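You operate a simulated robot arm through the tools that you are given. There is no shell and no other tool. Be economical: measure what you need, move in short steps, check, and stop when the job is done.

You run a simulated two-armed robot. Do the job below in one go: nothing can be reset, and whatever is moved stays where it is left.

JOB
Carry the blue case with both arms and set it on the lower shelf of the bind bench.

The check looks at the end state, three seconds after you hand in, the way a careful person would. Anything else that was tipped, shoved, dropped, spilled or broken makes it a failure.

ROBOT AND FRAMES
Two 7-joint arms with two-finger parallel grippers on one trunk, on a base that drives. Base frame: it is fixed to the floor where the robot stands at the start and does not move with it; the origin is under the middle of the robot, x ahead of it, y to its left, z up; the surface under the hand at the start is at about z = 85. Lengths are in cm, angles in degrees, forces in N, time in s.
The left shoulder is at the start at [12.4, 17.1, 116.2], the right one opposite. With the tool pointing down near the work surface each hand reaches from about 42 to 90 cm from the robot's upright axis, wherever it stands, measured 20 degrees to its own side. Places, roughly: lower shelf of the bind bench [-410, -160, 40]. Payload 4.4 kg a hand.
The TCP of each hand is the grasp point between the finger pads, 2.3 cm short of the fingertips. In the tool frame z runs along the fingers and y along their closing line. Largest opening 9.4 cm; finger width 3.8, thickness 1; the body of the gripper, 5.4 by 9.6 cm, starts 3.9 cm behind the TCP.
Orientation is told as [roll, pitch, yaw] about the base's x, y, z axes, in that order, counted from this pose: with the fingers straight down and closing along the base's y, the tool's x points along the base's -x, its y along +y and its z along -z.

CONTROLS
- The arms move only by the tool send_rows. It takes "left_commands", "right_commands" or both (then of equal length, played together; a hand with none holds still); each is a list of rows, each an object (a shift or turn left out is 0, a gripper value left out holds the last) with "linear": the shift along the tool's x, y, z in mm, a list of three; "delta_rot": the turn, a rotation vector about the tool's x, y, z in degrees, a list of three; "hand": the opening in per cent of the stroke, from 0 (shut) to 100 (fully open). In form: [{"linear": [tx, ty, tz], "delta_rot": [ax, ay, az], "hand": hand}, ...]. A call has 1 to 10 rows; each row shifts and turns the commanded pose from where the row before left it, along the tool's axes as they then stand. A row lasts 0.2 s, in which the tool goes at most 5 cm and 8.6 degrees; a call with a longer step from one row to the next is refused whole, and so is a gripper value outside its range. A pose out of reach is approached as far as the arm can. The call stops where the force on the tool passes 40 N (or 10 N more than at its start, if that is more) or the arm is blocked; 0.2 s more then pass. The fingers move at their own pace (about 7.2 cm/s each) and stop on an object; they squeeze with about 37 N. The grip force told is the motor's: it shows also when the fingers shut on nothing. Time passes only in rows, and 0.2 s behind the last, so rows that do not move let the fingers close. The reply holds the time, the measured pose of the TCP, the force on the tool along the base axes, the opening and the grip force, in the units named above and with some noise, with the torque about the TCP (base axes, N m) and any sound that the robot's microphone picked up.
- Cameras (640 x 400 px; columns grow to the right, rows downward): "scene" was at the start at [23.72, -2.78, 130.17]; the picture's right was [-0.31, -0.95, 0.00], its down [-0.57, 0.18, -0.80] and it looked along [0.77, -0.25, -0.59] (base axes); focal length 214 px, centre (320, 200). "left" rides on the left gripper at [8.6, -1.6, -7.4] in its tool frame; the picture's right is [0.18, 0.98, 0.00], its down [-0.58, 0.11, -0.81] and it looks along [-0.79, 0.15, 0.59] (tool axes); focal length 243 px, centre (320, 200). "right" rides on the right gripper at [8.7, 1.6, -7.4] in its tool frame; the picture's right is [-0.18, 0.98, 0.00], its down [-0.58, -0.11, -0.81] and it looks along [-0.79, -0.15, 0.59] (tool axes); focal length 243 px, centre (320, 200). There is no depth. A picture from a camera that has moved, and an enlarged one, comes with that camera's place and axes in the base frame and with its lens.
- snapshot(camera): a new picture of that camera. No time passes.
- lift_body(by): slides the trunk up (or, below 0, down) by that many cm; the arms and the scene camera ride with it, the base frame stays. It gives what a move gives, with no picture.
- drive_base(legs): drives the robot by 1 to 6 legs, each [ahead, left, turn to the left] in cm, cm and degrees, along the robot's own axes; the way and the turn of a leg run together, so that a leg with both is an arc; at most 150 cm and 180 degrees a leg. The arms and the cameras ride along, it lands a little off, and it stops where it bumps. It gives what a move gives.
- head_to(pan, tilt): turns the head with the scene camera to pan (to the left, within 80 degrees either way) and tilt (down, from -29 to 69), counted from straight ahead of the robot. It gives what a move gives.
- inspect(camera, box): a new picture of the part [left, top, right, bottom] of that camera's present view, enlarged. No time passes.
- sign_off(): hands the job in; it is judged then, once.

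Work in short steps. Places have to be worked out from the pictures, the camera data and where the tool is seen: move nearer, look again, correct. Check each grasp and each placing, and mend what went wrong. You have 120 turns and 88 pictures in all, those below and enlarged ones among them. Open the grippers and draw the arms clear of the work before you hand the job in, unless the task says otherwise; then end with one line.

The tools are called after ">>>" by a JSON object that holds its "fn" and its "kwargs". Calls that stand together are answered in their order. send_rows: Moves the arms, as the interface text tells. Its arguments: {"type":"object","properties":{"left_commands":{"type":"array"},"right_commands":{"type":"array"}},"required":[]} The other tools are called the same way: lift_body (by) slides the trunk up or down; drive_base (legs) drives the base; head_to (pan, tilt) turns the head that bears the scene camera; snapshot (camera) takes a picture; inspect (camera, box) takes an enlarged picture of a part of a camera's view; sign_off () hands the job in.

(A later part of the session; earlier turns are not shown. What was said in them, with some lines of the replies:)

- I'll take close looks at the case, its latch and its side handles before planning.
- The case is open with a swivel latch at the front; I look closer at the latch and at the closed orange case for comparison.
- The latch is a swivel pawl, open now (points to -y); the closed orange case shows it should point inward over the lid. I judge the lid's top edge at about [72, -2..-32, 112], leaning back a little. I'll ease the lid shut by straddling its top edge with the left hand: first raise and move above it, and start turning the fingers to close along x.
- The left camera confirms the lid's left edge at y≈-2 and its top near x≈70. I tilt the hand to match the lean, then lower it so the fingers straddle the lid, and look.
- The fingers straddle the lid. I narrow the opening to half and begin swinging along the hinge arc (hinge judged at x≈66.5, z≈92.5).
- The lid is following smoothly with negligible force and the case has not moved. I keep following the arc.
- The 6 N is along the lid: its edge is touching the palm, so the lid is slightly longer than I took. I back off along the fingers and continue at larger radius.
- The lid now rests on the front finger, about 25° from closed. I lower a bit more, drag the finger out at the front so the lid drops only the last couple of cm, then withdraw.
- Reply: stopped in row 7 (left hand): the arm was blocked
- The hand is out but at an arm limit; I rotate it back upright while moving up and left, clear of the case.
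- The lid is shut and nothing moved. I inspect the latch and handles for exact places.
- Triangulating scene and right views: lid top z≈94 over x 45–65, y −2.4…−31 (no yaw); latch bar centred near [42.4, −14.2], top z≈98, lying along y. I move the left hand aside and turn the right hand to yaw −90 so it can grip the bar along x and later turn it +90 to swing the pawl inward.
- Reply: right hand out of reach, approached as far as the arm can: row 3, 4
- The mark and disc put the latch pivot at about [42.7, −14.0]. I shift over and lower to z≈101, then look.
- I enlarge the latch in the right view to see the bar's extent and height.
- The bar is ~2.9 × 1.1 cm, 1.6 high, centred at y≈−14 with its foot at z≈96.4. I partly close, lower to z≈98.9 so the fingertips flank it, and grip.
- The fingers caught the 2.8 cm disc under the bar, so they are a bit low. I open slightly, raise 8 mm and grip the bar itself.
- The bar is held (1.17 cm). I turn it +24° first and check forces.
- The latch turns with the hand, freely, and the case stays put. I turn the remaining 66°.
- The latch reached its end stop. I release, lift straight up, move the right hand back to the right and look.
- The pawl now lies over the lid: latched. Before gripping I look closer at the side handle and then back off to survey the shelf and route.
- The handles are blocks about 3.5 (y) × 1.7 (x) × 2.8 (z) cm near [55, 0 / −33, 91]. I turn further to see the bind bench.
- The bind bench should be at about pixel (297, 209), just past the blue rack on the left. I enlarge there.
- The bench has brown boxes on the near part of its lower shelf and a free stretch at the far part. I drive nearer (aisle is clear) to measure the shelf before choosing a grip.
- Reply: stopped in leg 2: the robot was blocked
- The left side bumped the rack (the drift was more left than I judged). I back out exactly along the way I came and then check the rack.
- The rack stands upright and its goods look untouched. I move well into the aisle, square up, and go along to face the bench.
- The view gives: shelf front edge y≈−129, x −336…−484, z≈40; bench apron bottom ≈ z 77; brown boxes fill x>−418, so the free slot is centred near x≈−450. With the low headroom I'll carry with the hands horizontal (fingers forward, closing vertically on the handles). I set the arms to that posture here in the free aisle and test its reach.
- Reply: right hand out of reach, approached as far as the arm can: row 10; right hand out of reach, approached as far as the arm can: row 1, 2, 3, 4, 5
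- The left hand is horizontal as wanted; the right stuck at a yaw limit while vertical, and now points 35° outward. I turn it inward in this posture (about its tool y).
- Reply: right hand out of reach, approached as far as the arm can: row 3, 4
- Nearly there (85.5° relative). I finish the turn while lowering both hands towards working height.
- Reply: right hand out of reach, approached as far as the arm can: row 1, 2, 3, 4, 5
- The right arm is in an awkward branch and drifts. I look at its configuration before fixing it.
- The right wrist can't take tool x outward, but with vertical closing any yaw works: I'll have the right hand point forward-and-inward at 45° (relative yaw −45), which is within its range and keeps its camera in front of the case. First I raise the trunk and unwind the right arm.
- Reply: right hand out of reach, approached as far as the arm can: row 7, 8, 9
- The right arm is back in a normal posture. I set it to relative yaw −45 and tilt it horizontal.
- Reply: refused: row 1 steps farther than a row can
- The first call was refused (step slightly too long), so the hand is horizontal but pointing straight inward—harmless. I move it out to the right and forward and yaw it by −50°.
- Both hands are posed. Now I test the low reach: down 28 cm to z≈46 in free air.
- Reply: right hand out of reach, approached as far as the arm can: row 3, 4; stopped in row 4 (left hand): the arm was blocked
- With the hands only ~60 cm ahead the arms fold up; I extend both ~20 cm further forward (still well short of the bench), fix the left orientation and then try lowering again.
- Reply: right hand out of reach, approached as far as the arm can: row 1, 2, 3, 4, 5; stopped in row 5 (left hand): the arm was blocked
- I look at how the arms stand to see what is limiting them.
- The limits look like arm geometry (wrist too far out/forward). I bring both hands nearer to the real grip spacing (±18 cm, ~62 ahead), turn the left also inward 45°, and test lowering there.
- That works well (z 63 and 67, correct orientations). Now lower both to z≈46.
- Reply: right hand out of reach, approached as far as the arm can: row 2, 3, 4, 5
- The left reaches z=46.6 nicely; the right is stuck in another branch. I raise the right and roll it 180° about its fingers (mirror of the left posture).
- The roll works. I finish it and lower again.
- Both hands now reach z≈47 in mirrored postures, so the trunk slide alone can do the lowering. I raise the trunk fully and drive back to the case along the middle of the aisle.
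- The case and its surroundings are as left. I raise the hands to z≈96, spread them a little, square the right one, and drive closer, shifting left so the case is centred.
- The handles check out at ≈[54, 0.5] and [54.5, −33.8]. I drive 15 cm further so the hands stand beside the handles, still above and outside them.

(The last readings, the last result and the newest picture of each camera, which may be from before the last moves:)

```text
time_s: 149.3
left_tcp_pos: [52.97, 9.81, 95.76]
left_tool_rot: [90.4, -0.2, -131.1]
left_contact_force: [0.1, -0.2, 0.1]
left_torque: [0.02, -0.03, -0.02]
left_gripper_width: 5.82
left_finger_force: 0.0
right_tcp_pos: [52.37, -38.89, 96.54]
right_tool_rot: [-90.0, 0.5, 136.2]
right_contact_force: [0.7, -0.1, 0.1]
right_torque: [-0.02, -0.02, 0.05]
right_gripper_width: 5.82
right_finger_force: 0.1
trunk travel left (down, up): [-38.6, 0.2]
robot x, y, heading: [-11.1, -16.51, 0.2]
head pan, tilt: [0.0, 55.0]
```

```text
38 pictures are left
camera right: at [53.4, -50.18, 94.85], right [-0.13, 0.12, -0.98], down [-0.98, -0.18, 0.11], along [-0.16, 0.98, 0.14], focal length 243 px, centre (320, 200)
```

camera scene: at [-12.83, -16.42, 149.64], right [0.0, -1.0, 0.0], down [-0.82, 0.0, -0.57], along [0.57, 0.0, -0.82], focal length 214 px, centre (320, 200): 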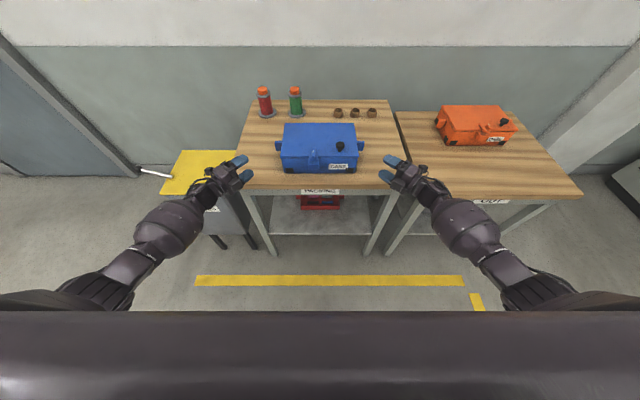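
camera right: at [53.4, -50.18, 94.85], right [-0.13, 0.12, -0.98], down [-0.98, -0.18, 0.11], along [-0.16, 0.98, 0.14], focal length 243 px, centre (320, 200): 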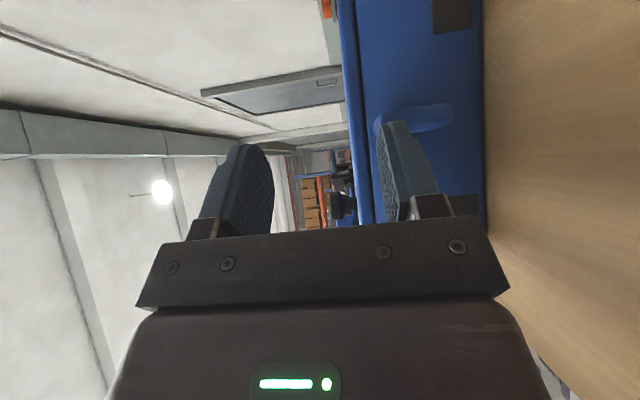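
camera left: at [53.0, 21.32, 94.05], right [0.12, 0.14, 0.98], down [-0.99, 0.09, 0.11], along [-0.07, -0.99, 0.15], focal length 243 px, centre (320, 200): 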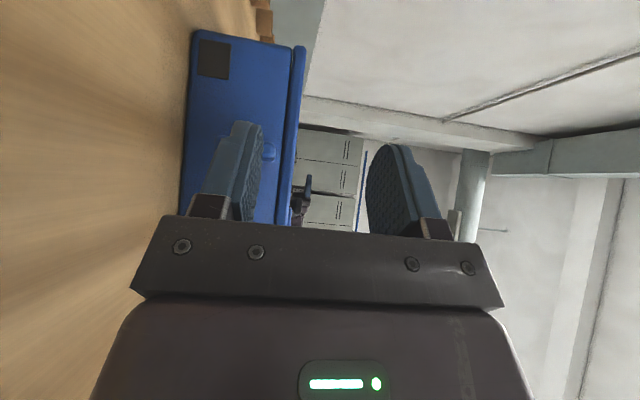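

The side views show the handles; I enlarge the right one to measure its height before lowering.

>>> {"fn": "inspect", "kwargs": {"camera": "right", "box": [330, 60, 490, 200]}}

>>> {"fn": "inspect", "kwargs": {"camera": "left", "box": [170, 60, 330, 200]}}

```text
2.86 times, centred on (410, 130) of right
camera zoom: at [53.4, -50.18, 94.85], right [-0.13, 0.12, -0.98], down [-0.98, -0.18, 0.11], along [-0.16, 0.98, 0.14], focal length 693 px, centre (63, 400)
```

zoom: 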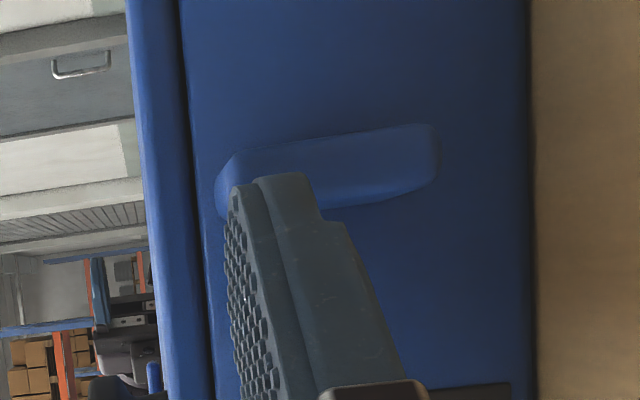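

```text
2.86 times, centred on (250, 130) of left
camera zoom: at [53.0, 21.32, 94.05], right [0.12, 0.14, 0.98], down [-0.99, 0.09, 0.11], along [-0.07, -0.99, 0.15], focal length 693 px, centre (520, 400)
```

zoom: 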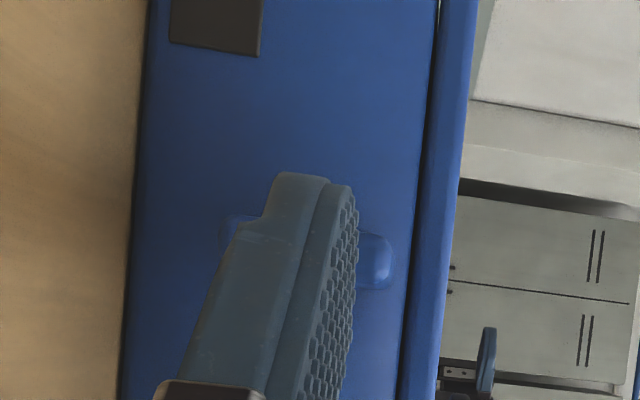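

The handles are about 4.7 tall (z 88.4–93.2), centred at x≈55. I open to 7.4 cm, lower both hands to z≈90.8 beside the case and check.

>>> {"fn": "send_rows", "kwargs": {"left_commands": [{"linear": [0, 0, 0], "hand": 79}, {"linear": [0, -25, 0]}, {"linear": [0, -24.5, 0]}], "right_commands": [{"linear": [0, 0, 0], "hand": 79}, {"linear": [0, 29, 0]}, {"linear": [0, 28.5, 0]}]}}

>>> {"fn": "snapshot", "kwargs": {"camera": "left"}}

>>> {"fn": "snapshot", "kwargs": {"camera": "right"}}

```text
time_s: 150.2
left_tcp_pos: [53.04, 9.78, 90.74]
left_tool_rot: [90.5, -0.3, -130.9]
left_contact_force: [-0.5, 0.5, 0.2]
left_torque: [0.01, -0.01, 0.01]
left_gripper_width: 7.42
left_finger_force: 0.1
right_tcp_pos: [52.36, -38.76, 90.79]
right_tool_rot: [-90.0, 0.5, 136.2]
right_contact_force: [0.3, -0.4, 0.0]
right_torque: [-0.04, -0.01, 0.02]
right_gripper_width: 7.44
right_finger_force: 0.0
trunk travel left (down, up): [-38.6, 0.2]
robot x, y, heading: [-10.94, -16.3, 0.0]
head pan, tilt: [0.0, 55.0]
```

```text
35 pictures are left
camera left: at [53.06, 21.25, 89.14], right [0.12, 0.15, 0.98], down [-0.99, 0.09, 0.11], along [-0.07, -0.99, 0.15], focal length 243 px, centre (320, 200)
```

left: 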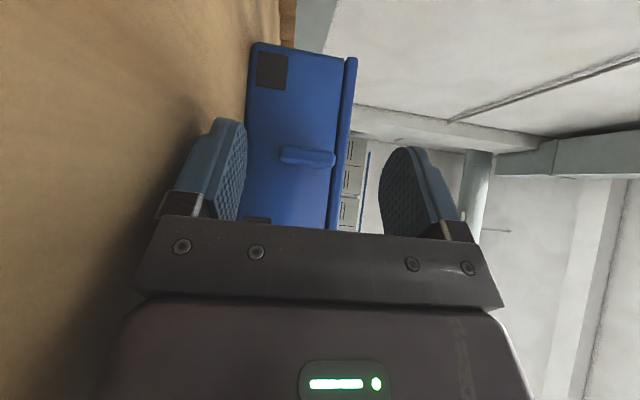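

```text
34 pictures are left
camera right: at [53.4, -50.07, 89.08], right [-0.13, 0.12, -0.98], down [-0.98, -0.18, 0.1], along [-0.16, 0.98, 0.14], focal length 243 px, centre (320, 200)
```

right: 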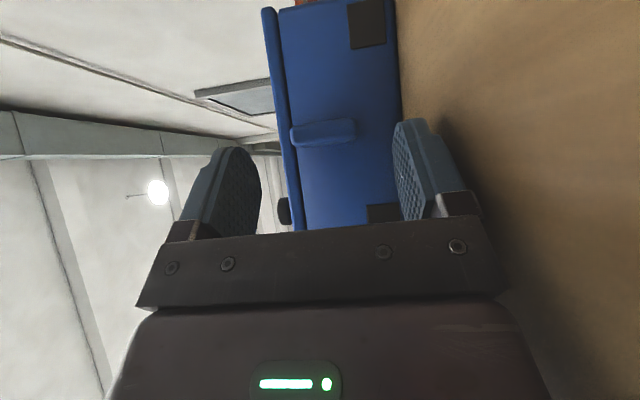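

The handles lie between the fingers vertically, with table clearance. I slide in to just short of the case walls.

>>> {"fn": "send_rows", "kwargs": {"left_commands": [{"linear": [-13.2, 0, 16.1]}, {"linear": [-13.2, 0, 16.1]}, {"linear": [-13.2, 0, 16.1]}, {"linear": [-13.2, 0, 16.1]}], "right_commands": [{"linear": [-3.2, 0, 10.5]}, {"linear": [-3.2, 0, 10.5]}, {"linear": [-3.2, 0, 10.5]}, {"linear": [-3.2, 0, 10.5]}]}}

>>> {"fn": "snapshot", "kwargs": {"camera": "left"}}

>>> {"fn": "snapshot", "kwargs": {"camera": "right"}}

>>> {"fn": "inspect", "kwargs": {"camera": "scene", "box": [220, 130, 420, 260]}}

```text
time_s: 151.2
left_tcp_pos: [54.42, 1.73, 91.07]
left_tool_rot: [90.3, -0.2, -131.1]
left_contact_force: [-0.2, -1.0, 0.9]
left_torque: [0.0, -0.03, 0.02]
left_gripper_width: 7.44
left_finger_force: 0.1
right_tcp_pos: [54.19, -34.92, 90.81]
right_tool_rot: [-89.9, 0.4, 136.2]
right_contact_force: [0.9, -0.2, -0.2]
right_torque: [-0.02, -0.01, -0.01]
right_gripper_width: 7.43
right_finger_force: 0.0
trunk travel left (down, up): [-38.6, 0.2]
robot x, y, heading: [-11.3, -16.03, 0.2]
head pan, tilt: [0.0, 55.0]
```

```text
33 pictures are left
camera left: at [54.48, 13.09, 89.29], right [0.12, 0.14, 0.98], down [-0.99, 0.09, 0.11], along [-0.07, -0.99, 0.15], focal length 243 px, centre (320, 200)
```

left: 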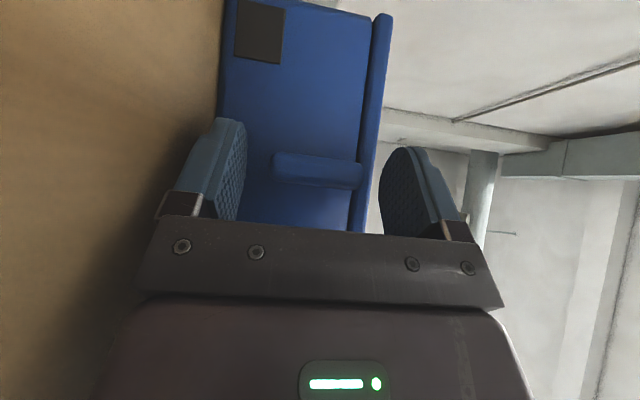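

```text
32 pictures are left
camera right: at [55.26, -46.23, 89.07], right [-0.13, 0.12, -0.98], down [-0.98, -0.18, 0.11], along [-0.16, 0.98, 0.14], focal length 243 px, centre (320, 200)
```

right: 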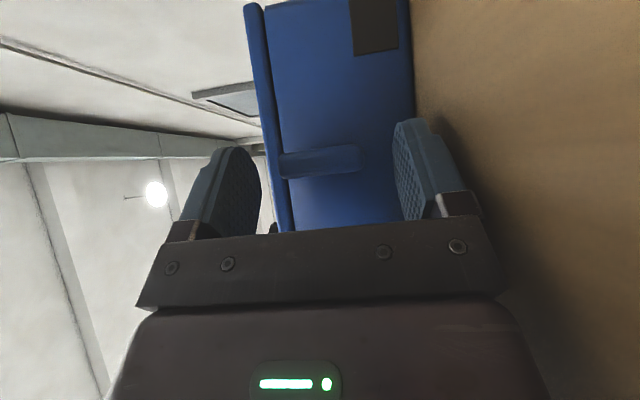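

```text
3.08 times, centred on (320, 195) of scene
camera zoom: at [2.02, -16.37, 149.63], right [0.0, -1.0, 0.0], down [-0.82, 0.0, -0.57], along [0.57, 0.0, -0.82], focal length 660 px, centre (320, 215)
```

zoom: 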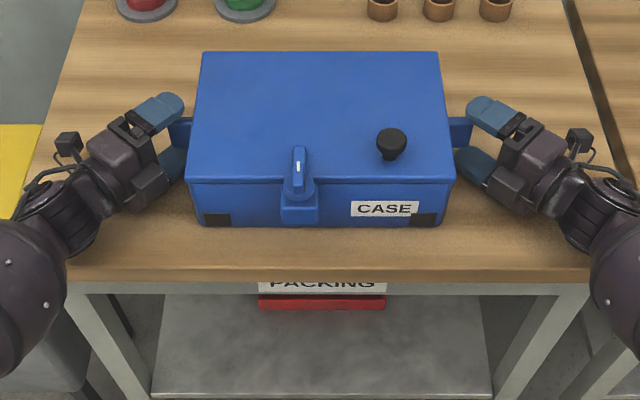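

Both handles sit well between the pads with about 1 cm to the walls. I go in 7 mm more, trim the left height, and close both hands.

>>> {"fn": "send_rows", "kwargs": {"left_commands": [{"linear": [-5.3, -2.5, 4.6]}, {"hand": 40}, {"hand": 30}, {"hand": 20}, {"hand": 20}, {}], "right_commands": [{"linear": [-4.2, 0, 4.3]}, {"hand": 40}, {"hand": 30}, {"hand": 20}, {"hand": 20}, {}]}}

>>> {"fn": "snapshot", "kwargs": {"camera": "left"}}

>>> {"fn": "snapshot", "kwargs": {"camera": "right"}}

```text
time_s: 152.6
left_tcp_pos: [54.41, 0.95, 90.9]
left_tool_rot: [90.4, -0.1, -130.9]
left_contact_force: [2.3, -2.2, 5.6]
left_torque: [0.63, -0.29, 0.37]
left_gripper_width: 4.59
left_finger_force: 37.2
right_tcp_pos: [54.25, -34.38, 90.76]
right_tool_rot: [-90.0, 0.4, 136.2]
right_contact_force: [0.8, 2.7, 1.8]
right_torque: [0.82, 0.55, -0.55]
right_gripper_width: 4.61
right_finger_force: 37.2
trunk travel left (down, up): [-38.6, 0.2]
robot x, y, heading: [-11.27, -16.12, 0.2]
head pan, tilt: [0.0, 55.0]
```

```text
30 pictures are left
camera left: at [54.45, 12.36, 89.13], right [0.12, 0.14, 0.98], down [-0.99, 0.09, 0.1], along [-0.07, -0.99, 0.15], focal length 243 px, centre (320, 200)
```

left: 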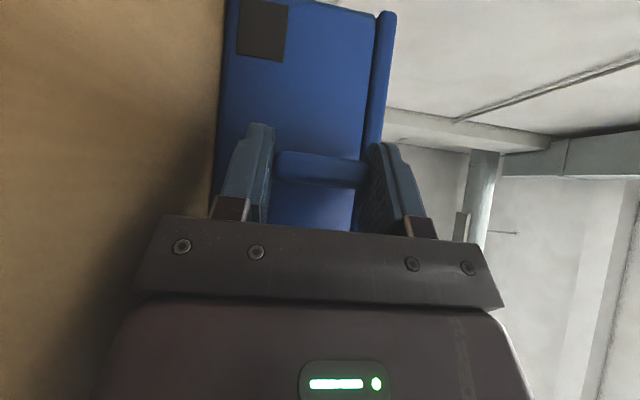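

```text
29 pictures are left
camera right: at [55.28, -45.65, 89.1], right [-0.13, 0.12, -0.98], down [-0.98, -0.18, 0.1], along [-0.16, 0.98, 0.14], focal length 243 px, centre (320, 200)
```

right: 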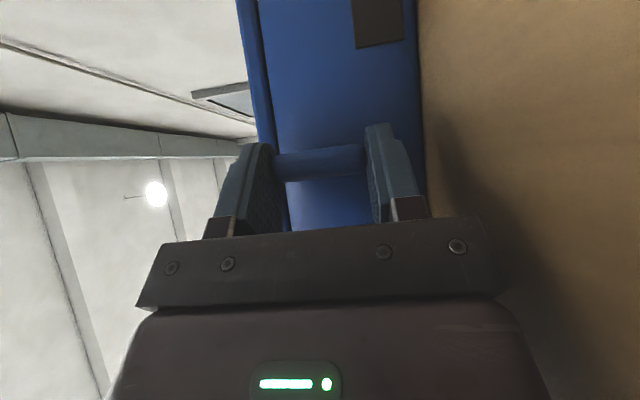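

Both hands hold their handles (4.6 cm, 37 N). I lift together gently, 3 cm, and check.

>>> {"fn": "send_rows", "kwargs": {"left_commands": [{"linear": [0, 5, 0], "hand": 0}, {"linear": [0, 5, 0]}, {"linear": [0, 10, 0]}, {"linear": [0, 10, 0]}], "right_commands": [{"linear": [0, -5, 0], "hand": 0}, {"linear": [0, -5, 0]}, {"linear": [0, -10, 0]}, {"linear": [0, -10, 0]}]}}

>>> {"fn": "inspect", "kwargs": {"camera": "scene", "box": [220, 130, 420, 260]}}

```text
time_s: 153.6
left_tcp_pos: [54.27, 0.9, 93.63]
left_tool_rot: [90.4, -0.2, -131.1]
left_contact_force: [5.8, -4.9, -3.4]
left_torque: [-0.2, -0.08, 0.82]
left_gripper_width: 4.58
left_finger_force: 37.0
right_tcp_pos: [54.09, -34.29, 93.65]
right_tool_rot: [-90.0, 0.4, 136.2]
right_contact_force: [-4.7, 5.7, -4.7]
right_torque: [-0.21, 0.12, 1.04]
right_gripper_width: 4.58
right_finger_force: 37.4
trunk travel left (down, up): [-38.6, 0.2]
robot x, y, heading: [-11.28, -16.21, 0.0]
head pan, tilt: [0.0, 55.0]
```

```text
3.08 times, centred on (320, 195) of scene
camera zoom: at [2.04, -16.35, 149.63], right [0.0, -1.0, 0.0], down [-0.82, 0.0, -0.57], along [0.57, 0.0, -0.82], focal length 660 px, centre (320, 215)
```

zoom: 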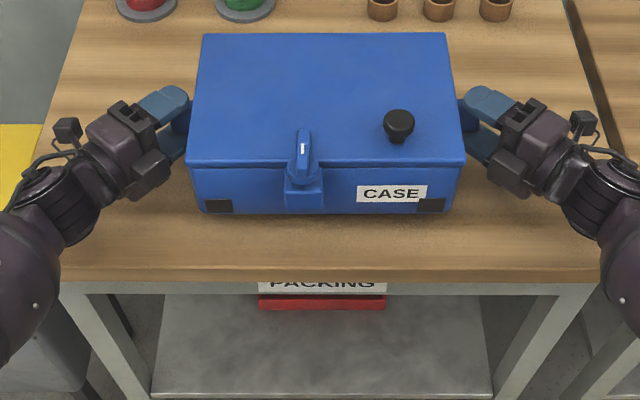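

The case is level and light in the hands. I lift 5 cm more, then back away from the table and turn around in the open floor.

>>> {"fn": "send_rows", "kwargs": {"left_commands": [{"linear": [0, 12, 0]}, {"linear": [0, 12, 0]}, {"linear": [0, 12, 0]}, {"linear": [0, 12, 0]}], "right_commands": [{"linear": [0, -12, 0]}, {"linear": [0, -12, 0]}, {"linear": [0, -12, 0]}, {"linear": [0, -12, 0]}]}}

>>> {"fn": "drive_base", "kwargs": {"legs": [[-75, 0, 0]]}}

>>> {"fn": "snapshot", "kwargs": {"camera": "scene"}}

```text
time_s: 154.6
left_tcp_pos: [54.29, 0.82, 98.5]
left_tool_rot: [90.3, -0.2, -131.0]
left_contact_force: [3.3, -3.8, -1.9]
left_torque: [-0.31, -0.34, -0.06]
left_gripper_width: 4.57
left_finger_force: 37.1
right_tcp_pos: [54.25, -34.33, 98.69]
right_tool_rot: [-89.9, 0.5, 136.2]
right_contact_force: [-3.6, 2.8, -4.6]
right_torque: [-0.06, 0.36, 1.09]
right_gripper_width: 4.58
right_finger_force: 37.3
trunk travel left (down, up): [-38.6, 0.2]
robot x, y, heading: [-11.38, -16.47, 0.3]
head pan, tilt: [0.0, 55.0]
```

```text
time_s: 158.6
left_tcp_pos: [-19.03, 0.31, 98.49]
left_tool_rot: [90.4, -0.2, -131.5]
left_contact_force: [-2.7, 2.0, -5.2]
left_torque: [0.16, -0.11, -0.24]
left_gripper_width: 4.57
left_finger_force: 37.1
right_tcp_pos: [-19.64, -34.86, 98.66]
right_tool_rot: [-89.9, 0.4, 135.5]
right_contact_force: [2.4, -0.9, -2.4]
right_torque: [0.35, 0.07, -0.45]
right_gripper_width: 4.61
right_finger_force: 37.3
trunk travel left (down, up): [-38.6, 0.2]
robot x, y, heading: [-84.69, -16.57, -0.3]
head pan, tilt: [0.0, 55.0]
```

```text
27 pictures are left
camera scene: at [-71.58, -16.38, 149.63], right [-0.01, -1.0, 0.0], down [-0.82, 0.01, -0.57], along [0.57, 0.0, -0.82], focal length 214 px, centre (320, 200)
```

scene: 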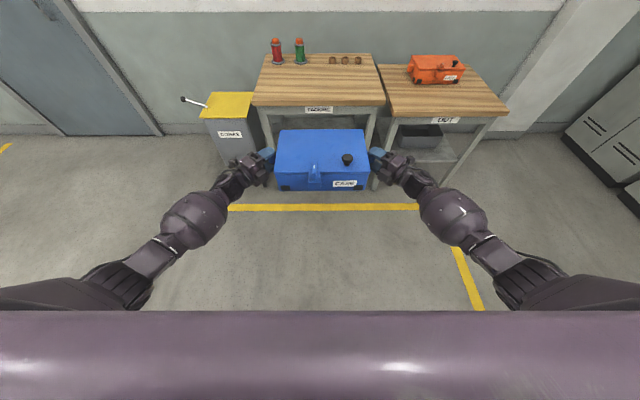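

All held well. I turn left 180° and drive up the middle of the aisle towards the bench.

>>> {"fn": "drive_base", "kwargs": {"legs": [[0, 0, 90], [0, 0, 90.3]]}}

>>> {"fn": "drive_base", "kwargs": {"legs": [[120, 0, 0], [120, 0, 0]]}}

```text
time_s: 166.7
left_tcp_pos: [-149.56, -35.2, 98.35]
left_tool_rot: [90.3, -0.1, 50.7]
left_contact_force: [0.3, 0.1, -3.8]
left_torque: [0.01, 0.12, 0.01]
left_gripper_width: 4.56
left_finger_force: 37.4
right_tcp_pos: [-150.54, -0.01, 98.59]
right_tool_rot: [-89.8, 0.5, -42.2]
right_contact_force: [0.3, -0.3, -3.3]
right_torque: [0.03, -0.08, 0.03]
right_gripper_width: 4.55
right_finger_force: 37.0
trunk travel left (down, up): [-38.6, 0.2]
robot x, y, heading: [-84.57, -15.75, -178.0]
head pan, tilt: [0.0, 55.0]
```

```text
time_s: 178.3
left_tcp_pos: [-386.12, -50.76, 98.52]
left_tool_rot: [90.3, -0.1, 51.8]
left_contact_force: [-0.5, 1.5, -3.7]
left_torque: [0.05, 0.14, 0.0]
left_gripper_width: 4.57
left_finger_force: 36.6
right_tcp_pos: [-387.77, -15.62, 98.6]
right_tool_rot: [-89.8, 0.4, -41.1]
right_contact_force: [0.3, -0.9, -3.4]
right_torque: [0.0, -0.08, -0.03]
right_gripper_width: 4.55
right_finger_force: 36.6
trunk travel left (down, up): [-38.6, 0.2]
robot x, y, heading: [-321.62, -30.42, -177.0]
head pan, tilt: [0.0, 55.0]
```

Steady. I continue to x≈−438, easing to the right, then turn to face the bench and look.

>>> {"fn": "drive_base", "kwargs": {"legs": [[116, -15, 0], [0, 0, 87]]}}

>>> {"fn": "head_to", "kwargs": {"pan": 0, "tilt": 40}}

>>> {"fn": "snapshot", "kwargs": {"camera": "scene"}}

```text
time_s: 188.0
left_tcp_pos: [-427.25, -85.54, 98.26]
left_tool_rot: [90.3, -0.2, 135.3]
left_contact_force: [-0.5, 1.0, -3.3]
left_torque: [-0.09, 0.04, -0.06]
left_gripper_width: 4.56
left_finger_force: 36.2
right_tcp_pos: [-462.32, -83.08, 98.64]
right_tool_rot: [-89.9, 0.5, 42.5]
right_contact_force: [0.9, -0.4, -2.9]
right_torque: [0.1, 0.0, -0.02]
right_gripper_width: 4.56
right_finger_force: 36.7
trunk travel left (down, up): [-38.6, 0.2]
robot x, y, heading: [-440.22, -19.12, -93.5]
head pan, tilt: [0.0, 55.0]
```

```text
time_s: 188.8
left_tcp_pos: [-427.27, -85.41, 98.47]
left_tool_rot: [90.2, -0.3, 135.3]
left_contact_force: [0.6, 0.4, -2.7]
left_torque: [-0.08, 0.17, -0.26]
left_gripper_width: 4.58
left_finger_force: 37.0
right_tcp_pos: [-462.4, -83.07, 98.57]
right_tool_rot: [-90.0, 0.4, 42.4]
right_contact_force: [-0.5, 0.3, -3.1]
right_torque: [0.09, -0.13, 0.11]
right_gripper_width: 4.61
right_finger_force: 37.2
trunk travel left (down, up): [-38.6, 0.2]
robot x, y, heading: [-440.0, -19.42, -93.3]
head pan, tilt: [0.0, 40.0]
```

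```text
26 pictures are left
camera scene: at [-440.83, -33.48, 151.69], right [-1.0, 0.06, 0.0], down [0.04, 0.64, -0.77], along [-0.05, -0.76, -0.64], focal length 214 px, centre (320, 200)
```

scene: 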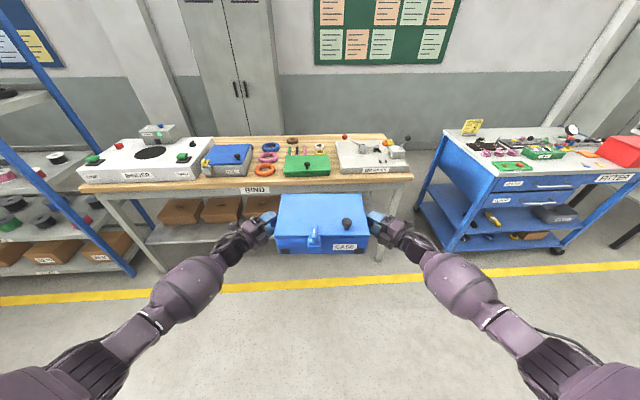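

I square up the last 3°, lower the trunk here in the open, and look at the slot again.

>>> {"fn": "drive_base", "kwargs": {"legs": [[0, 0, 3.3]]}}

>>> {"fn": "lift_body", "kwargs": {"by": -38.4}}

>>> {"fn": "snapshot", "kwargs": {"camera": "scene"}}

```text
time_s: 189.6
left_tcp_pos: [-423.37, -84.51, 98.49]
left_tool_rot: [90.3, -0.3, 138.6]
left_contact_force: [0.1, 0.1, -4.0]
left_torque: [-0.09, -0.01, 0.07]
left_gripper_width: 4.6
left_finger_force: 36.7
right_tcp_pos: [-458.71, -84.32, 98.6]
right_tool_rot: [-89.8, 0.5, 45.7]
right_contact_force: [0.1, -0.2, -3.6]
right_torque: [0.15, 0.03, -0.2]
right_gripper_width: 4.59
right_finger_force: 37.0
trunk travel left (down, up): [-38.6, 0.2]
robot x, y, heading: [-439.93, -18.76, -90.0]
head pan, tilt: [0.0, 40.0]
```

```text
time_s: 193.3
left_tcp_pos: [-423.49, -84.48, 60.0]
left_tool_rot: [90.4, 0.0, 138.5]
left_contact_force: [-1.6, 0.1, -2.7]
left_torque: [0.02, 0.0, 0.15]
left_gripper_width: 4.57
left_finger_force: 37.2
right_tcp_pos: [-458.64, -84.38, 60.3]
right_tool_rot: [-90.0, 0.6, 45.7]
right_contact_force: [2.7, 0.8, -3.5]
right_torque: [0.01, 0.09, 0.04]
right_gripper_width: 4.56
right_finger_force: 37.1
trunk travel left (down, up): [-0.2, 38.6]
robot x, y, heading: [-440.25, -18.93, -90.0]
head pan, tilt: [0.0, 40.0]
```

```text
25 pictures are left
camera scene: at [-440.1, -58.25, 108.67], right [-1.0, 0.0, 0.0], down [0.0, 0.64, -0.77], along [0.0, -0.77, -0.64], focal length 214 px, centre (320, 200)
```

scene: 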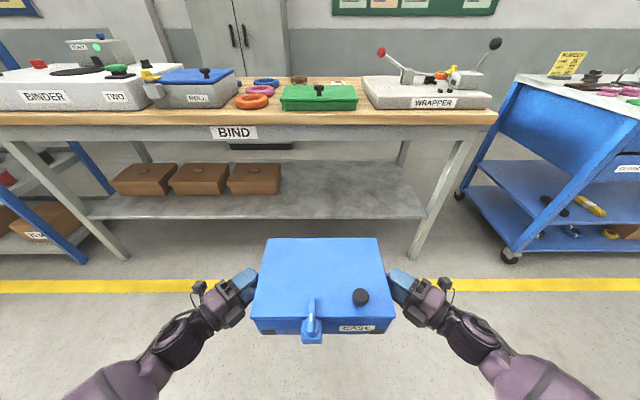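

The slot is clear: shelf edge y≈−128, box right edge x≈−419 (front at y≈−146), leg at x≈−485, apron bottom ≈78. I first lower the arms to TCP z≈50 out here to confirm reach, then drive in partway.

>>> {"fn": "send_rows", "kwargs": {"left_commands": [{"linear": [0, -20, 0]}, {"linear": [0, -20, 0]}, {"linear": [0, -20, 0]}, {"linear": [0, -20, 0]}, {"linear": [0, -20, 0]}], "right_commands": [{"linear": [0, 20, 0]}, {"linear": [0, 20, 0]}, {"linear": [0, 20, 0]}, {"linear": [0, 20, 0]}, {"linear": [0, 20, 0]}]}}

>>> {"fn": "snapshot", "kwargs": {"camera": "scene"}}

```text
time_s: 194.5
left_tcp_pos: [-423.46, -84.63, 49.89]
left_tool_rot: [90.2, -0.2, 138.7]
left_contact_force: [2.1, 0.7, -3.2]
left_torque: [-0.17, 0.37, -0.5]
left_gripper_width: 4.57
left_finger_force: 37.2
right_tcp_pos: [-458.57, -84.41, 50.19]
right_tool_rot: [-89.8, 0.5, 45.7]
right_contact_force: [-1.9, -0.7, -3.4]
right_torque: [0.18, -0.18, 0.11]
right_gripper_width: 4.59
right_finger_force: 37.2
trunk travel left (down, up): [-0.2, 38.6]
robot x, y, heading: [-440.62, -18.91, -90.2]
head pan, tilt: [0.0, 40.0]
```

```text
24 pictures are left
camera scene: at [-440.1, -58.27, 108.66], right [-1.0, 0.0, 0.0], down [0.0, 0.64, -0.77], along [0.0, -0.77, -0.64], focal length 214 px, centre (320, 200)
```

scene: 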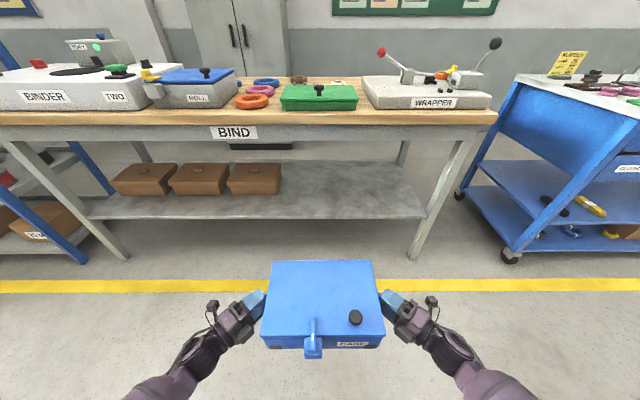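

Level and reachable. I drive 32 cm forward, stopping with the case's back edge just short of the shelf, and check heights.

>>> {"fn": "drive_base", "kwargs": {"legs": [[32, 0, 0]]}}

>>> {"fn": "snapshot", "kwargs": {"camera": "scene"}}

>>> {"fn": "snapshot", "kwargs": {"camera": "left"}}

```text
time_s: 196.7
left_tcp_pos: [-423.59, -116.89, 49.93]
left_tool_rot: [90.2, -0.2, 138.7]
left_contact_force: [10.7, 2.1, -3.0]
left_torque: [-0.11, 0.1, -0.01]
left_gripper_width: 4.6
left_finger_force: 36.7
right_tcp_pos: [-458.73, -116.61, 50.2]
right_tool_rot: [-89.8, 0.5, 45.9]
right_contact_force: [-10.1, -2.9, -3.9]
right_torque: [0.03, 0.04, -0.63]
right_gripper_width: 4.62
right_finger_force: 36.8
trunk travel left (down, up): [-0.2, 38.6]
robot x, y, heading: [-440.41, -51.32, -89.9]
head pan, tilt: [0.0, 40.0]
```

```text
23 pictures are left
camera scene: at [-440.12, -90.52, 108.66], right [-1.0, 0.0, 0.0], down [0.0, 0.64, -0.77], along [0.0, -0.77, -0.64], focal length 214 px, centre (320, 200)
```

scene: 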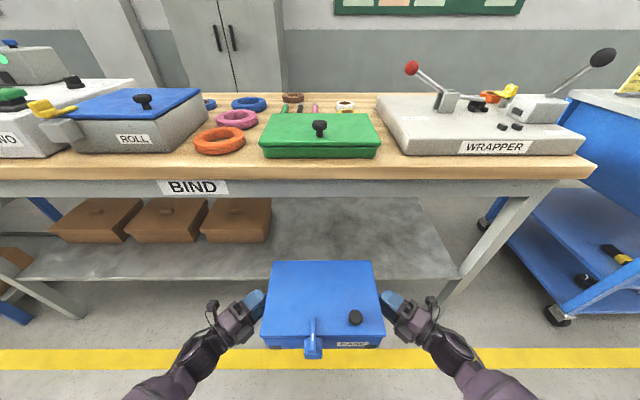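

```text
22 pictures are left
camera left: at [-412.09, -116.8, 48.29], right [0.14, -0.12, 0.98], down [0.09, 0.99, 0.11], along [-0.99, 0.08, 0.15], focal length 243 px, centre (320, 200)
```

left: 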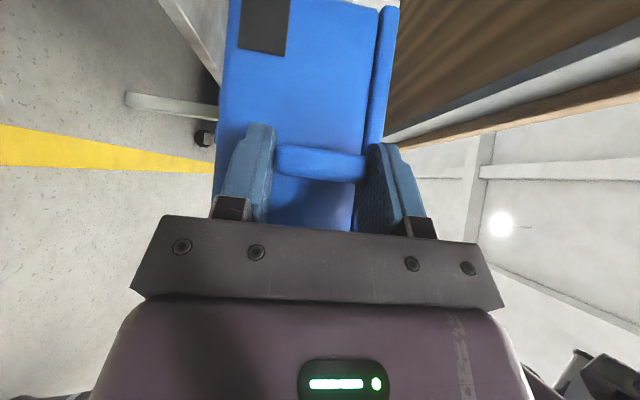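

Clear all round: shelf edge at y≈−129, the case bottom ~4 cm above it, boxes 7 cm to the left. I drive the last 24.5 cm in.

>>> {"fn": "drive_base", "kwargs": {"legs": [[24.5, 0, 0]]}}

>>> {"fn": "snapshot", "kwargs": {"camera": "left"}}

>>> {"fn": "snapshot", "kwargs": {"camera": "right"}}

>>> {"fn": "snapshot", "kwargs": {"camera": "scene"}}

```text
time_s: 198.5
left_tcp_pos: [-424.27, -141.46, 49.99]
left_tool_rot: [90.1, -0.2, 138.2]
left_contact_force: [-1.3, -0.7, -3.6]
left_torque: [-0.14, 0.04, 0.16]
left_gripper_width: 4.57
left_finger_force: 37.3
right_tcp_pos: [-459.34, -140.98, 50.04]
right_tool_rot: [-89.8, 0.4, 45.3]
right_contact_force: [1.0, 0.8, -3.0]
right_torque: [0.12, -0.09, -0.05]
right_gripper_width: 4.56
right_finger_force: 37.0
trunk travel left (down, up): [-0.2, 38.6]
robot x, y, heading: [-440.05, -75.78, -90.7]
head pan, tilt: [0.0, 40.0]
```

```text
21 pictures are left
camera left: at [-412.74, -141.57, 48.28], right [0.14, -0.12, 0.98], down [0.1, 0.99, 0.11], along [-0.98, 0.09, 0.15], focal length 243 px, centre (320, 200)
```

left: 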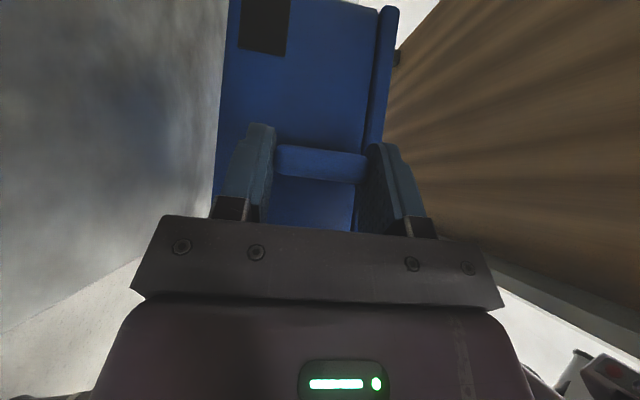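

```text
20 pictures are left
camera right: at [-470.66, -141.89, 48.45], right [0.12, 0.13, -0.98], down [-0.16, 0.98, 0.11], along [0.98, 0.15, 0.14], focal length 243 px, centre (320, 200)
```

right: 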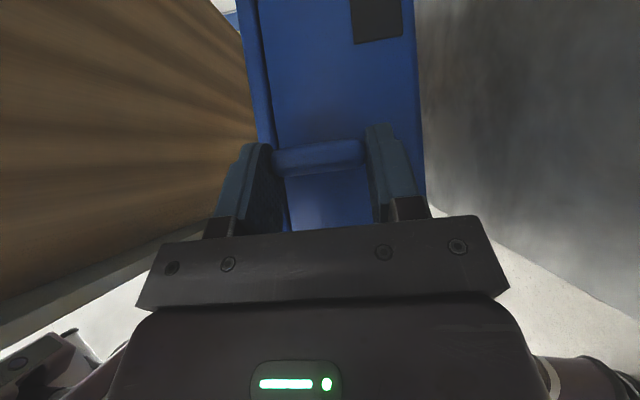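

```text
19 pictures are left
camera scene: at [-440.56, -115.09, 108.66], right [-1.0, 0.01, 0.0], down [0.01, 0.64, -0.77], along [-0.01, -0.77, -0.64], focal length 214 px, centre (320, 200)
```

scene: 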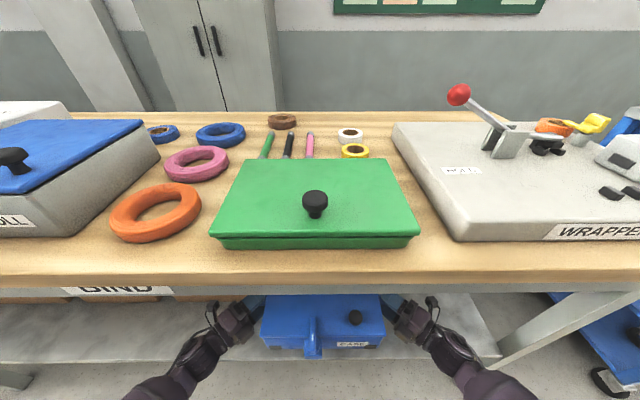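

Crossing the left, right and scene rays, the shelf actually lies at z≈35.5 with its edge at y≈−132.3, so I go 4.5 cm further in before lowering.

>>> {"fn": "drive_base", "kwargs": {"legs": [[4.5, 0, 0.6]]}}

>>> {"fn": "send_rows", "kwargs": {"left_commands": [{"linear": [0, -15, 0]}, {"linear": [0, -15, 0]}, {"linear": [0, -15, 0]}], "right_commands": [{"linear": [0, 15, 0]}, {"linear": [0, 15, 0]}, {"linear": [0, 15, 0]}]}}

>>> {"fn": "snapshot", "kwargs": {"camera": "left"}}

```text
time_s: 199.4
left_tcp_pos: [-423.49, -145.63, 49.94]
left_tool_rot: [90.1, -0.2, 139.0]
left_contact_force: [-0.3, -0.3, -4.2]
left_torque: [-0.05, 0.14, 0.16]
left_gripper_width: 4.59
left_finger_force: 36.9
right_tcp_pos: [-458.66, -145.62, 50.23]
right_tool_rot: [-89.8, 0.3, 45.9]
right_contact_force: [-0.2, 1.5, -2.4]
right_torque: [0.03, -0.23, 0.05]
right_gripper_width: 4.57
right_finger_force: 37.1
trunk travel left (down, up): [-0.2, 38.6]
robot x, y, heading: [-440.16, -80.2, -89.8]
head pan, tilt: [0.0, 40.0]
```

```text
time_s: 200.2
left_tcp_pos: [-423.38, -145.66, 45.42]
left_tool_rot: [90.2, -0.2, 138.9]
left_contact_force: [0.9, -4.9, -4.5]
left_torque: [-0.04, -0.22, 1.0]
left_gripper_width: 4.57
left_finger_force: 37.0
right_tcp_pos: [-458.63, -145.63, 45.59]
right_tool_rot: [-89.7, 0.5, 46.0]
right_contact_force: [-1.3, 4.6, -1.5]
right_torque: [0.07, -0.07, 0.62]
right_gripper_width: 4.59
right_finger_force: 37.3
trunk travel left (down, up): [-0.2, 38.6]
robot x, y, heading: [-440.65, -80.11, -89.7]
head pan, tilt: [0.0, 40.0]
```

```text
18 pictures are left
camera left: at [-412.01, -145.62, 43.83], right [0.14, -0.12, 0.98], down [0.09, 0.99, 0.11], along [-0.99, 0.07, 0.15], focal length 243 px, centre (320, 200)
```

left: 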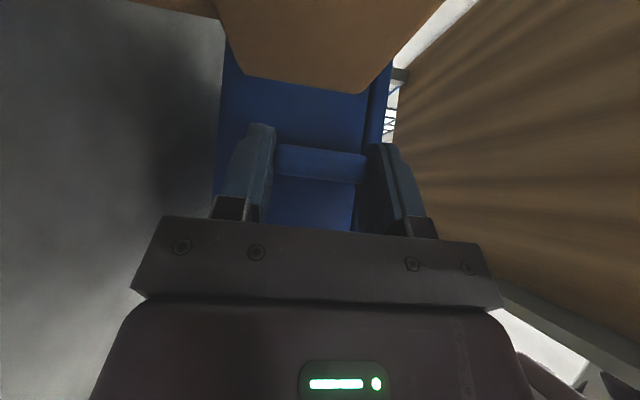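

A closer look is needed: the box corner and shelf rim suggest the shelf top is nearer z≈40 (the edge I used earlier was the lower lip). I enlarge both hand views to see the gap under the case.

>>> {"fn": "inspect", "kwargs": {"camera": "left", "box": [140, 0, 300, 220]}}

>>> {"fn": "inspect", "kwargs": {"camera": "right", "box": [340, 0, 640, 330]}}

>>> {"fn": "inspect", "kwargs": {"camera": "scene", "box": [150, 260, 500, 400]}}

```text
1.82 times, centred on (220, 110) of left
camera zoom: at [-412.01, -145.62, 43.83], right [0.14, -0.12, 0.98], down [0.09, 0.99, 0.11], along [-0.99, 0.07, 0.15], focal length 441 px, centre (502, 364)
```

zoom: 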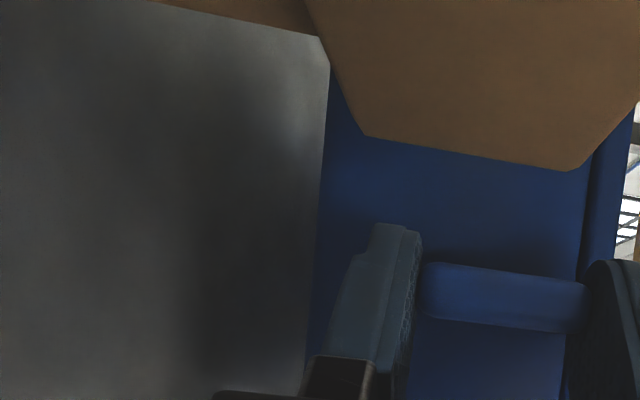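

```text
1.21 times, centred on (490, 165) of right
camera zoom: at [-469.93, -146.67, 43.98], right [0.12, 0.13, -0.98], down [-0.17, 0.98, 0.11], along [0.98, 0.16, 0.14], focal length 294 px, centre (114, 242)
```

zoom: 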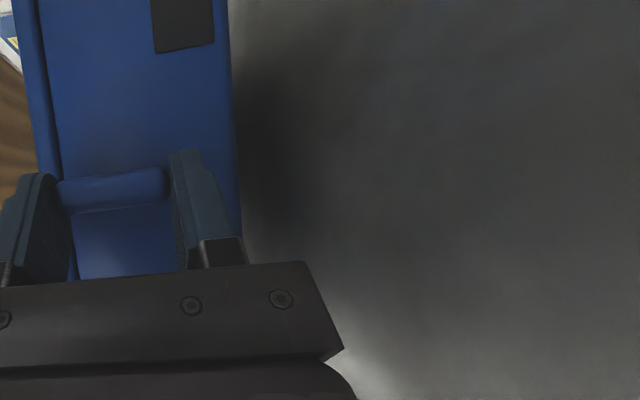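

```text
1.83 times, centred on (325, 330) of scene
camera zoom: at [-440.15, -119.48, 108.66], right [-1.0, 0.0, 0.0], down [0.0, 0.64, -0.77], along [0.0, -0.77, -0.64], focal length 392 px, centre (311, -38)
```

zoom: 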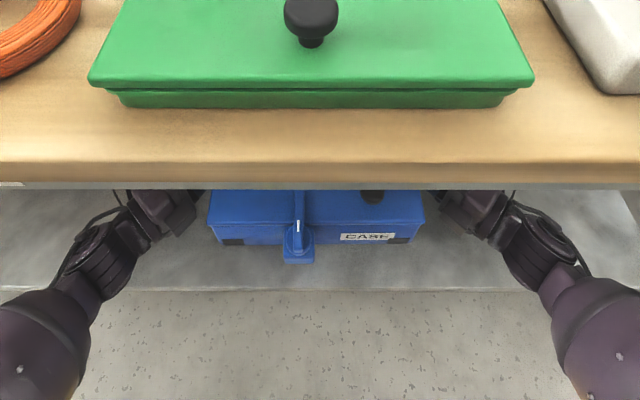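

The scene view puts the shelf edge at y≈−132 (case front at ≈−137, well inside), so with the hand-camera rays the shelf is indeed at z≈35.5; the brown shape is just the neighbouring box's front. I continue down 3 cm slowly.

>>> {"fn": "send_rows", "kwargs": {"left_commands": [{"linear": [0, -10, 0]}, {"linear": [0, -10, 0]}, {"linear": [0, -10, 0]}], "right_commands": [{"linear": [0, 11, 0]}, {"linear": [0, 10, 0]}, {"linear": [0, 10, 0]}]}}

```text
time_s: 201.0
left_tcp_pos: [-423.57, -145.64, 42.46]
left_tool_rot: [90.2, 0.0, 138.9]
left_contact_force: [-2.3, -0.3, -5.8]
left_torque: [-0.26, -0.39, -0.43]
left_gripper_width: 4.56
left_finger_force: 36.7
right_tcp_pos: [-458.66, -145.68, 42.58]
right_tool_rot: [-89.9, 0.3, 45.9]
right_contact_force: [3.2, 0.5, -0.5]
right_torque: [0.23, -0.64, 0.57]
right_gripper_width: 4.56
right_finger_force: 36.9
trunk travel left (down, up): [-0.2, 38.6]
robot x, y, heading: [-440.58, -80.17, -90.1]
head pan, tilt: [0.0, 40.0]
```

Still carrying full weight (sum ≈ −6.3 N), reach is fine. I go on in 3 mm steps.

>>> {"fn": "send_rows", "kwargs": {"left_commands": [{"linear": [0, -3, 0]}, {"linear": [0, -3, 0]}, {"linear": [0, -3, 0]}], "right_commands": [{"linear": [0, 4, 0]}, {"linear": [0, 3, 0]}, {"linear": [0, 3, 0]}]}}

>>> {"fn": "snapshot", "kwargs": {"camera": "right"}}

```text
time_s: 201.8
left_tcp_pos: [-423.41, -145.64, 41.81]
left_tool_rot: [90.4, 0.0, 138.9]
left_contact_force: [-6.6, 5.1, 2.9]
left_torque: [0.44, -0.71, -0.19]
left_gripper_width: 4.59
left_finger_force: 36.9
right_tcp_pos: [-458.59, -145.71, 41.66]
right_tool_rot: [-90.1, 0.7, 46.0]
right_contact_force: [5.7, -0.1, 10.8]
right_torque: [0.66, -0.42, -0.58]
right_gripper_width: 4.6
right_finger_force: 37.6
trunk travel left (down, up): [-0.2, 38.6]
robot x, y, heading: [-440.16, -80.54, -89.9]
head pan, tilt: [0.0, 40.0]
```

```text
14 pictures are left
camera right: at [-470.03, -146.71, 40.1], right [0.12, 0.12, -0.98], down [-0.17, 0.98, 0.1], along [0.98, 0.16, 0.14], focal length 243 px, centre (320, 200)
```

right: 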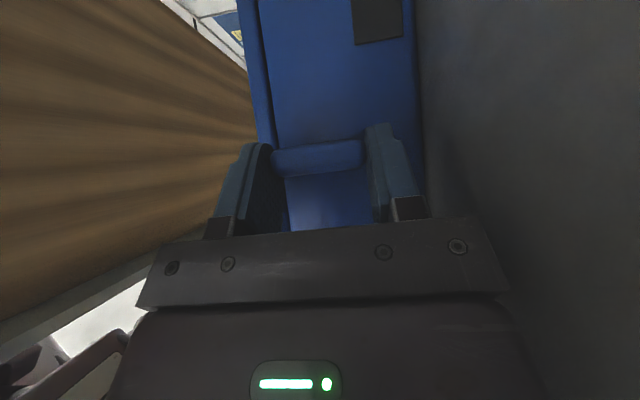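

The weight has gone over to the shelf (upward forces on both hands). I open to 6.6 cm and check that the case stays.

>>> {"fn": "send_rows", "kwargs": {"left_commands": [{"linear": [0, 1, 0], "hand": 70}, {}, {}], "right_commands": [{"linear": [0, -2, 0], "hand": 70}, {}, {}]}}

>>> {"fn": "snapshot", "kwargs": {"camera": "left"}}

>>> {"fn": "snapshot", "kwargs": {"camera": "right"}}

```text
time_s: 202.6
left_tcp_pos: [-423.33, -145.73, 41.68]
left_tool_rot: [90.1, -0.1, 139.1]
left_contact_force: [-0.5, 0.6, 0.1]
left_torque: [-0.02, 0.0, 0.02]
left_gripper_width: 6.6
left_finger_force: 0.0
right_tcp_pos: [-458.79, -145.6, 41.7]
right_tool_rot: [-89.8, 0.5, 45.9]
right_contact_force: [-0.2, -0.8, 0.2]
right_torque: [-0.02, -0.05, 0.03]
right_gripper_width: 6.59
right_finger_force: 0.0
trunk travel left (down, up): [-0.2, 38.6]
robot x, y, heading: [-440.21, -80.42, -89.8]
head pan, tilt: [0.0, 40.0]
```

```text
13 pictures are left
camera left: at [-412.04, -145.66, 40.05], right [0.14, -0.12, 0.98], down [0.09, 0.99, 0.11], along [-0.99, 0.07, 0.15], focal length 243 px, centre (320, 200)
```

left: 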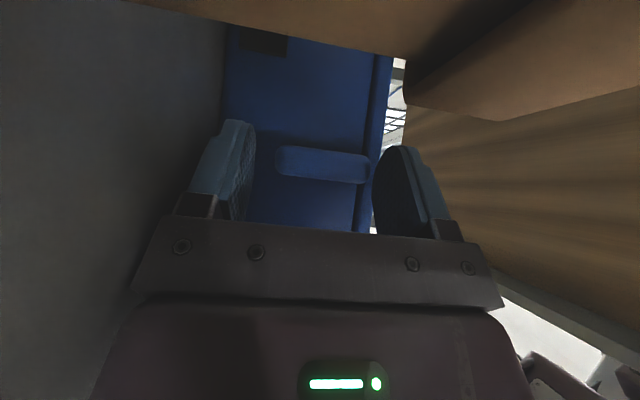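

```text
12 pictures are left
camera right: at [-470.07, -146.64, 40.02], right [0.12, 0.13, -0.98], down [-0.17, 0.98, 0.11], along [0.98, 0.16, 0.14], focal length 243 px, centre (320, 200)
```

right: 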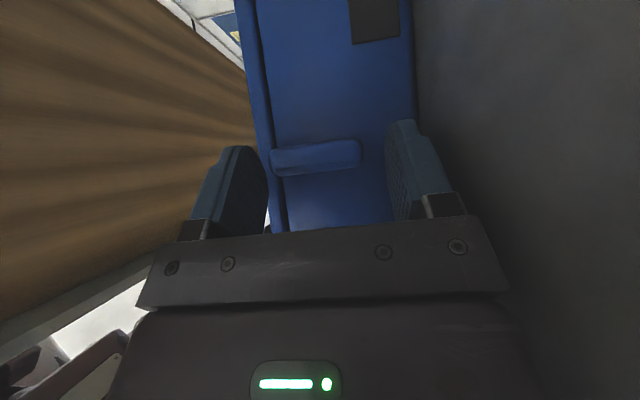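

Both handles are free and the case stands flat. I ease the hands 2.5 cm outward and then drive straight back out.

>>> {"fn": "send_rows", "kwargs": {"left_commands": [{"linear": [9, 0, -8]}, {"linear": [9, 0, -8]}], "right_commands": [{"linear": [9, 0, -9]}, {"linear": [9, 0, -9]}]}}

>>> {"fn": "drive_base", "kwargs": {"legs": [[-50, 0, 0]]}}

>>> {"fn": "snapshot", "kwargs": {"camera": "scene"}}

```text
time_s: 203.2
left_tcp_pos: [-421.1, -145.64, 41.7]
left_tool_rot: [90.2, -0.2, 139.0]
left_contact_force: [-0.1, -0.5, 0.0]
left_torque: [-0.01, -0.01, -0.01]
left_gripper_width: 6.59
left_finger_force: 0.2
right_tcp_pos: [-461.23, -145.68, 41.74]
right_tool_rot: [-89.8, 0.4, 45.9]
right_contact_force: [-1.0, -0.8, 1.1]
right_torque: [-0.06, -0.03, -0.02]
right_gripper_width: 6.57
right_finger_force: 0.1
trunk travel left (down, up): [-0.2, 38.6]
robot x, y, heading: [-440.3, -80.02, -90.0]
head pan, tilt: [0.0, 40.0]
```

```text
time_s: 206.1
left_tcp_pos: [-421.28, -95.73, 41.64]
left_tool_rot: [90.1, -0.3, 138.7]
left_contact_force: [0.8, 0.0, -0.5]
left_torque: [-0.01, 0.06, 0.0]
left_gripper_width: 6.57
left_finger_force: 0.1
right_tcp_pos: [-461.43, -95.51, 41.73]
right_tool_rot: [-89.8, 0.5, 45.8]
right_contact_force: [-0.8, 0.5, 0.4]
right_torque: [0.0, -0.03, 0.02]
right_gripper_width: 6.56
right_finger_force: 0.2
trunk travel left (down, up): [-0.2, 38.6]
robot x, y, heading: [-440.25, -30.21, -90.0]
head pan, tilt: [0.0, 40.0]
```

```text
11 pictures are left
camera scene: at [-440.27, -69.46, 108.68], right [-1.0, 0.0, 0.0], down [0.0, 0.64, -0.77], along [0.0, -0.77, -0.64], focal length 214 px, centre (320, 200)
```

scene: 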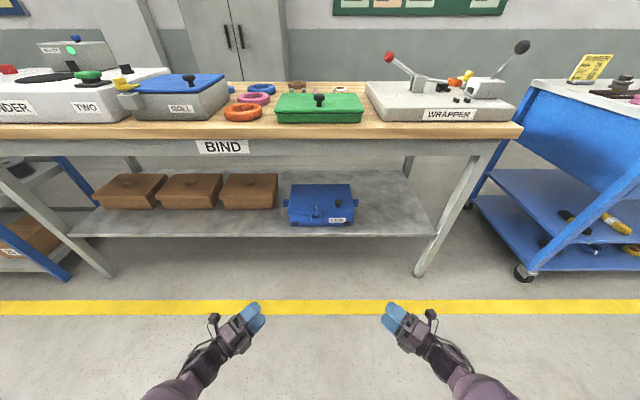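

The case stands on the shelf, boxes and bench top untouched. I open the grippers fully and take one close look.

>>> {"fn": "send_rows", "kwargs": {"left_commands": [{"hand": 100}, {}], "right_commands": [{"hand": 100}, {}]}}

>>> {"fn": "inspect", "kwargs": {"camera": "scene", "box": [210, 150, 420, 260]}}

```text
time_s: 206.7
left_tcp_pos: [-421.33, -95.7, 41.63]
left_tool_rot: [90.2, 0.0, 138.8]
left_contact_force: [-0.9, -0.3, -0.9]
left_torque: [-0.03, 0.01, 0.01]
left_gripper_width: 9.4
left_finger_force: 0.1
right_tcp_pos: [-461.39, -95.52, 41.83]
right_tool_rot: [-89.8, 0.3, 45.8]
right_contact_force: [0.2, 0.2, 0.3]
right_torque: [0.01, -0.01, -0.01]
right_gripper_width: 9.4
right_finger_force: 0.1
trunk travel left (down, up): [-0.2, 38.6]
robot x, y, heading: [-440.38, -30.15, -90.0]
head pan, tilt: [0.0, 40.0]
```

```text
3.05 times, centred on (315, 205) of scene
camera zoom: at [-440.27, -69.45, 108.68], right [-1.0, 0.0, 0.0], down [0.0, 0.64, -0.77], along [0.0, -0.77, -0.64], focal length 654 px, centre (335, 185)
```

zoom: 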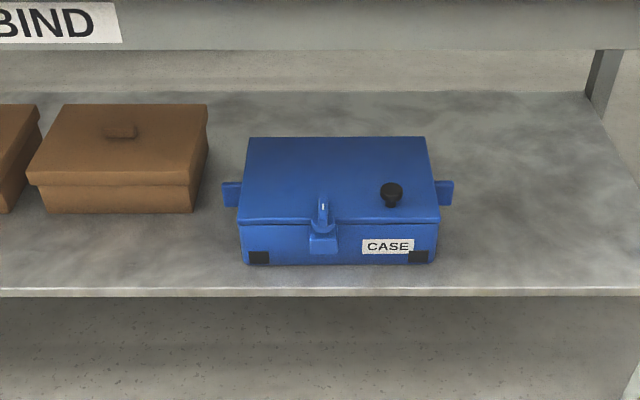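

The case is flat, latched and fully on the shelf, clear of the boxes; the hands are open and well away. I hand the job in.

>>> {"fn": "sign_off", "kwargs": {}}

```text
The job is handed in.
```

The blue case is closed, latched and standing flat on the lower shelf of the bind bench. On an earlier empty-handed drive past the rack beside the bench, the robot's left side bumped it, but the rack stayed upright and nothing on it looked disturbed.
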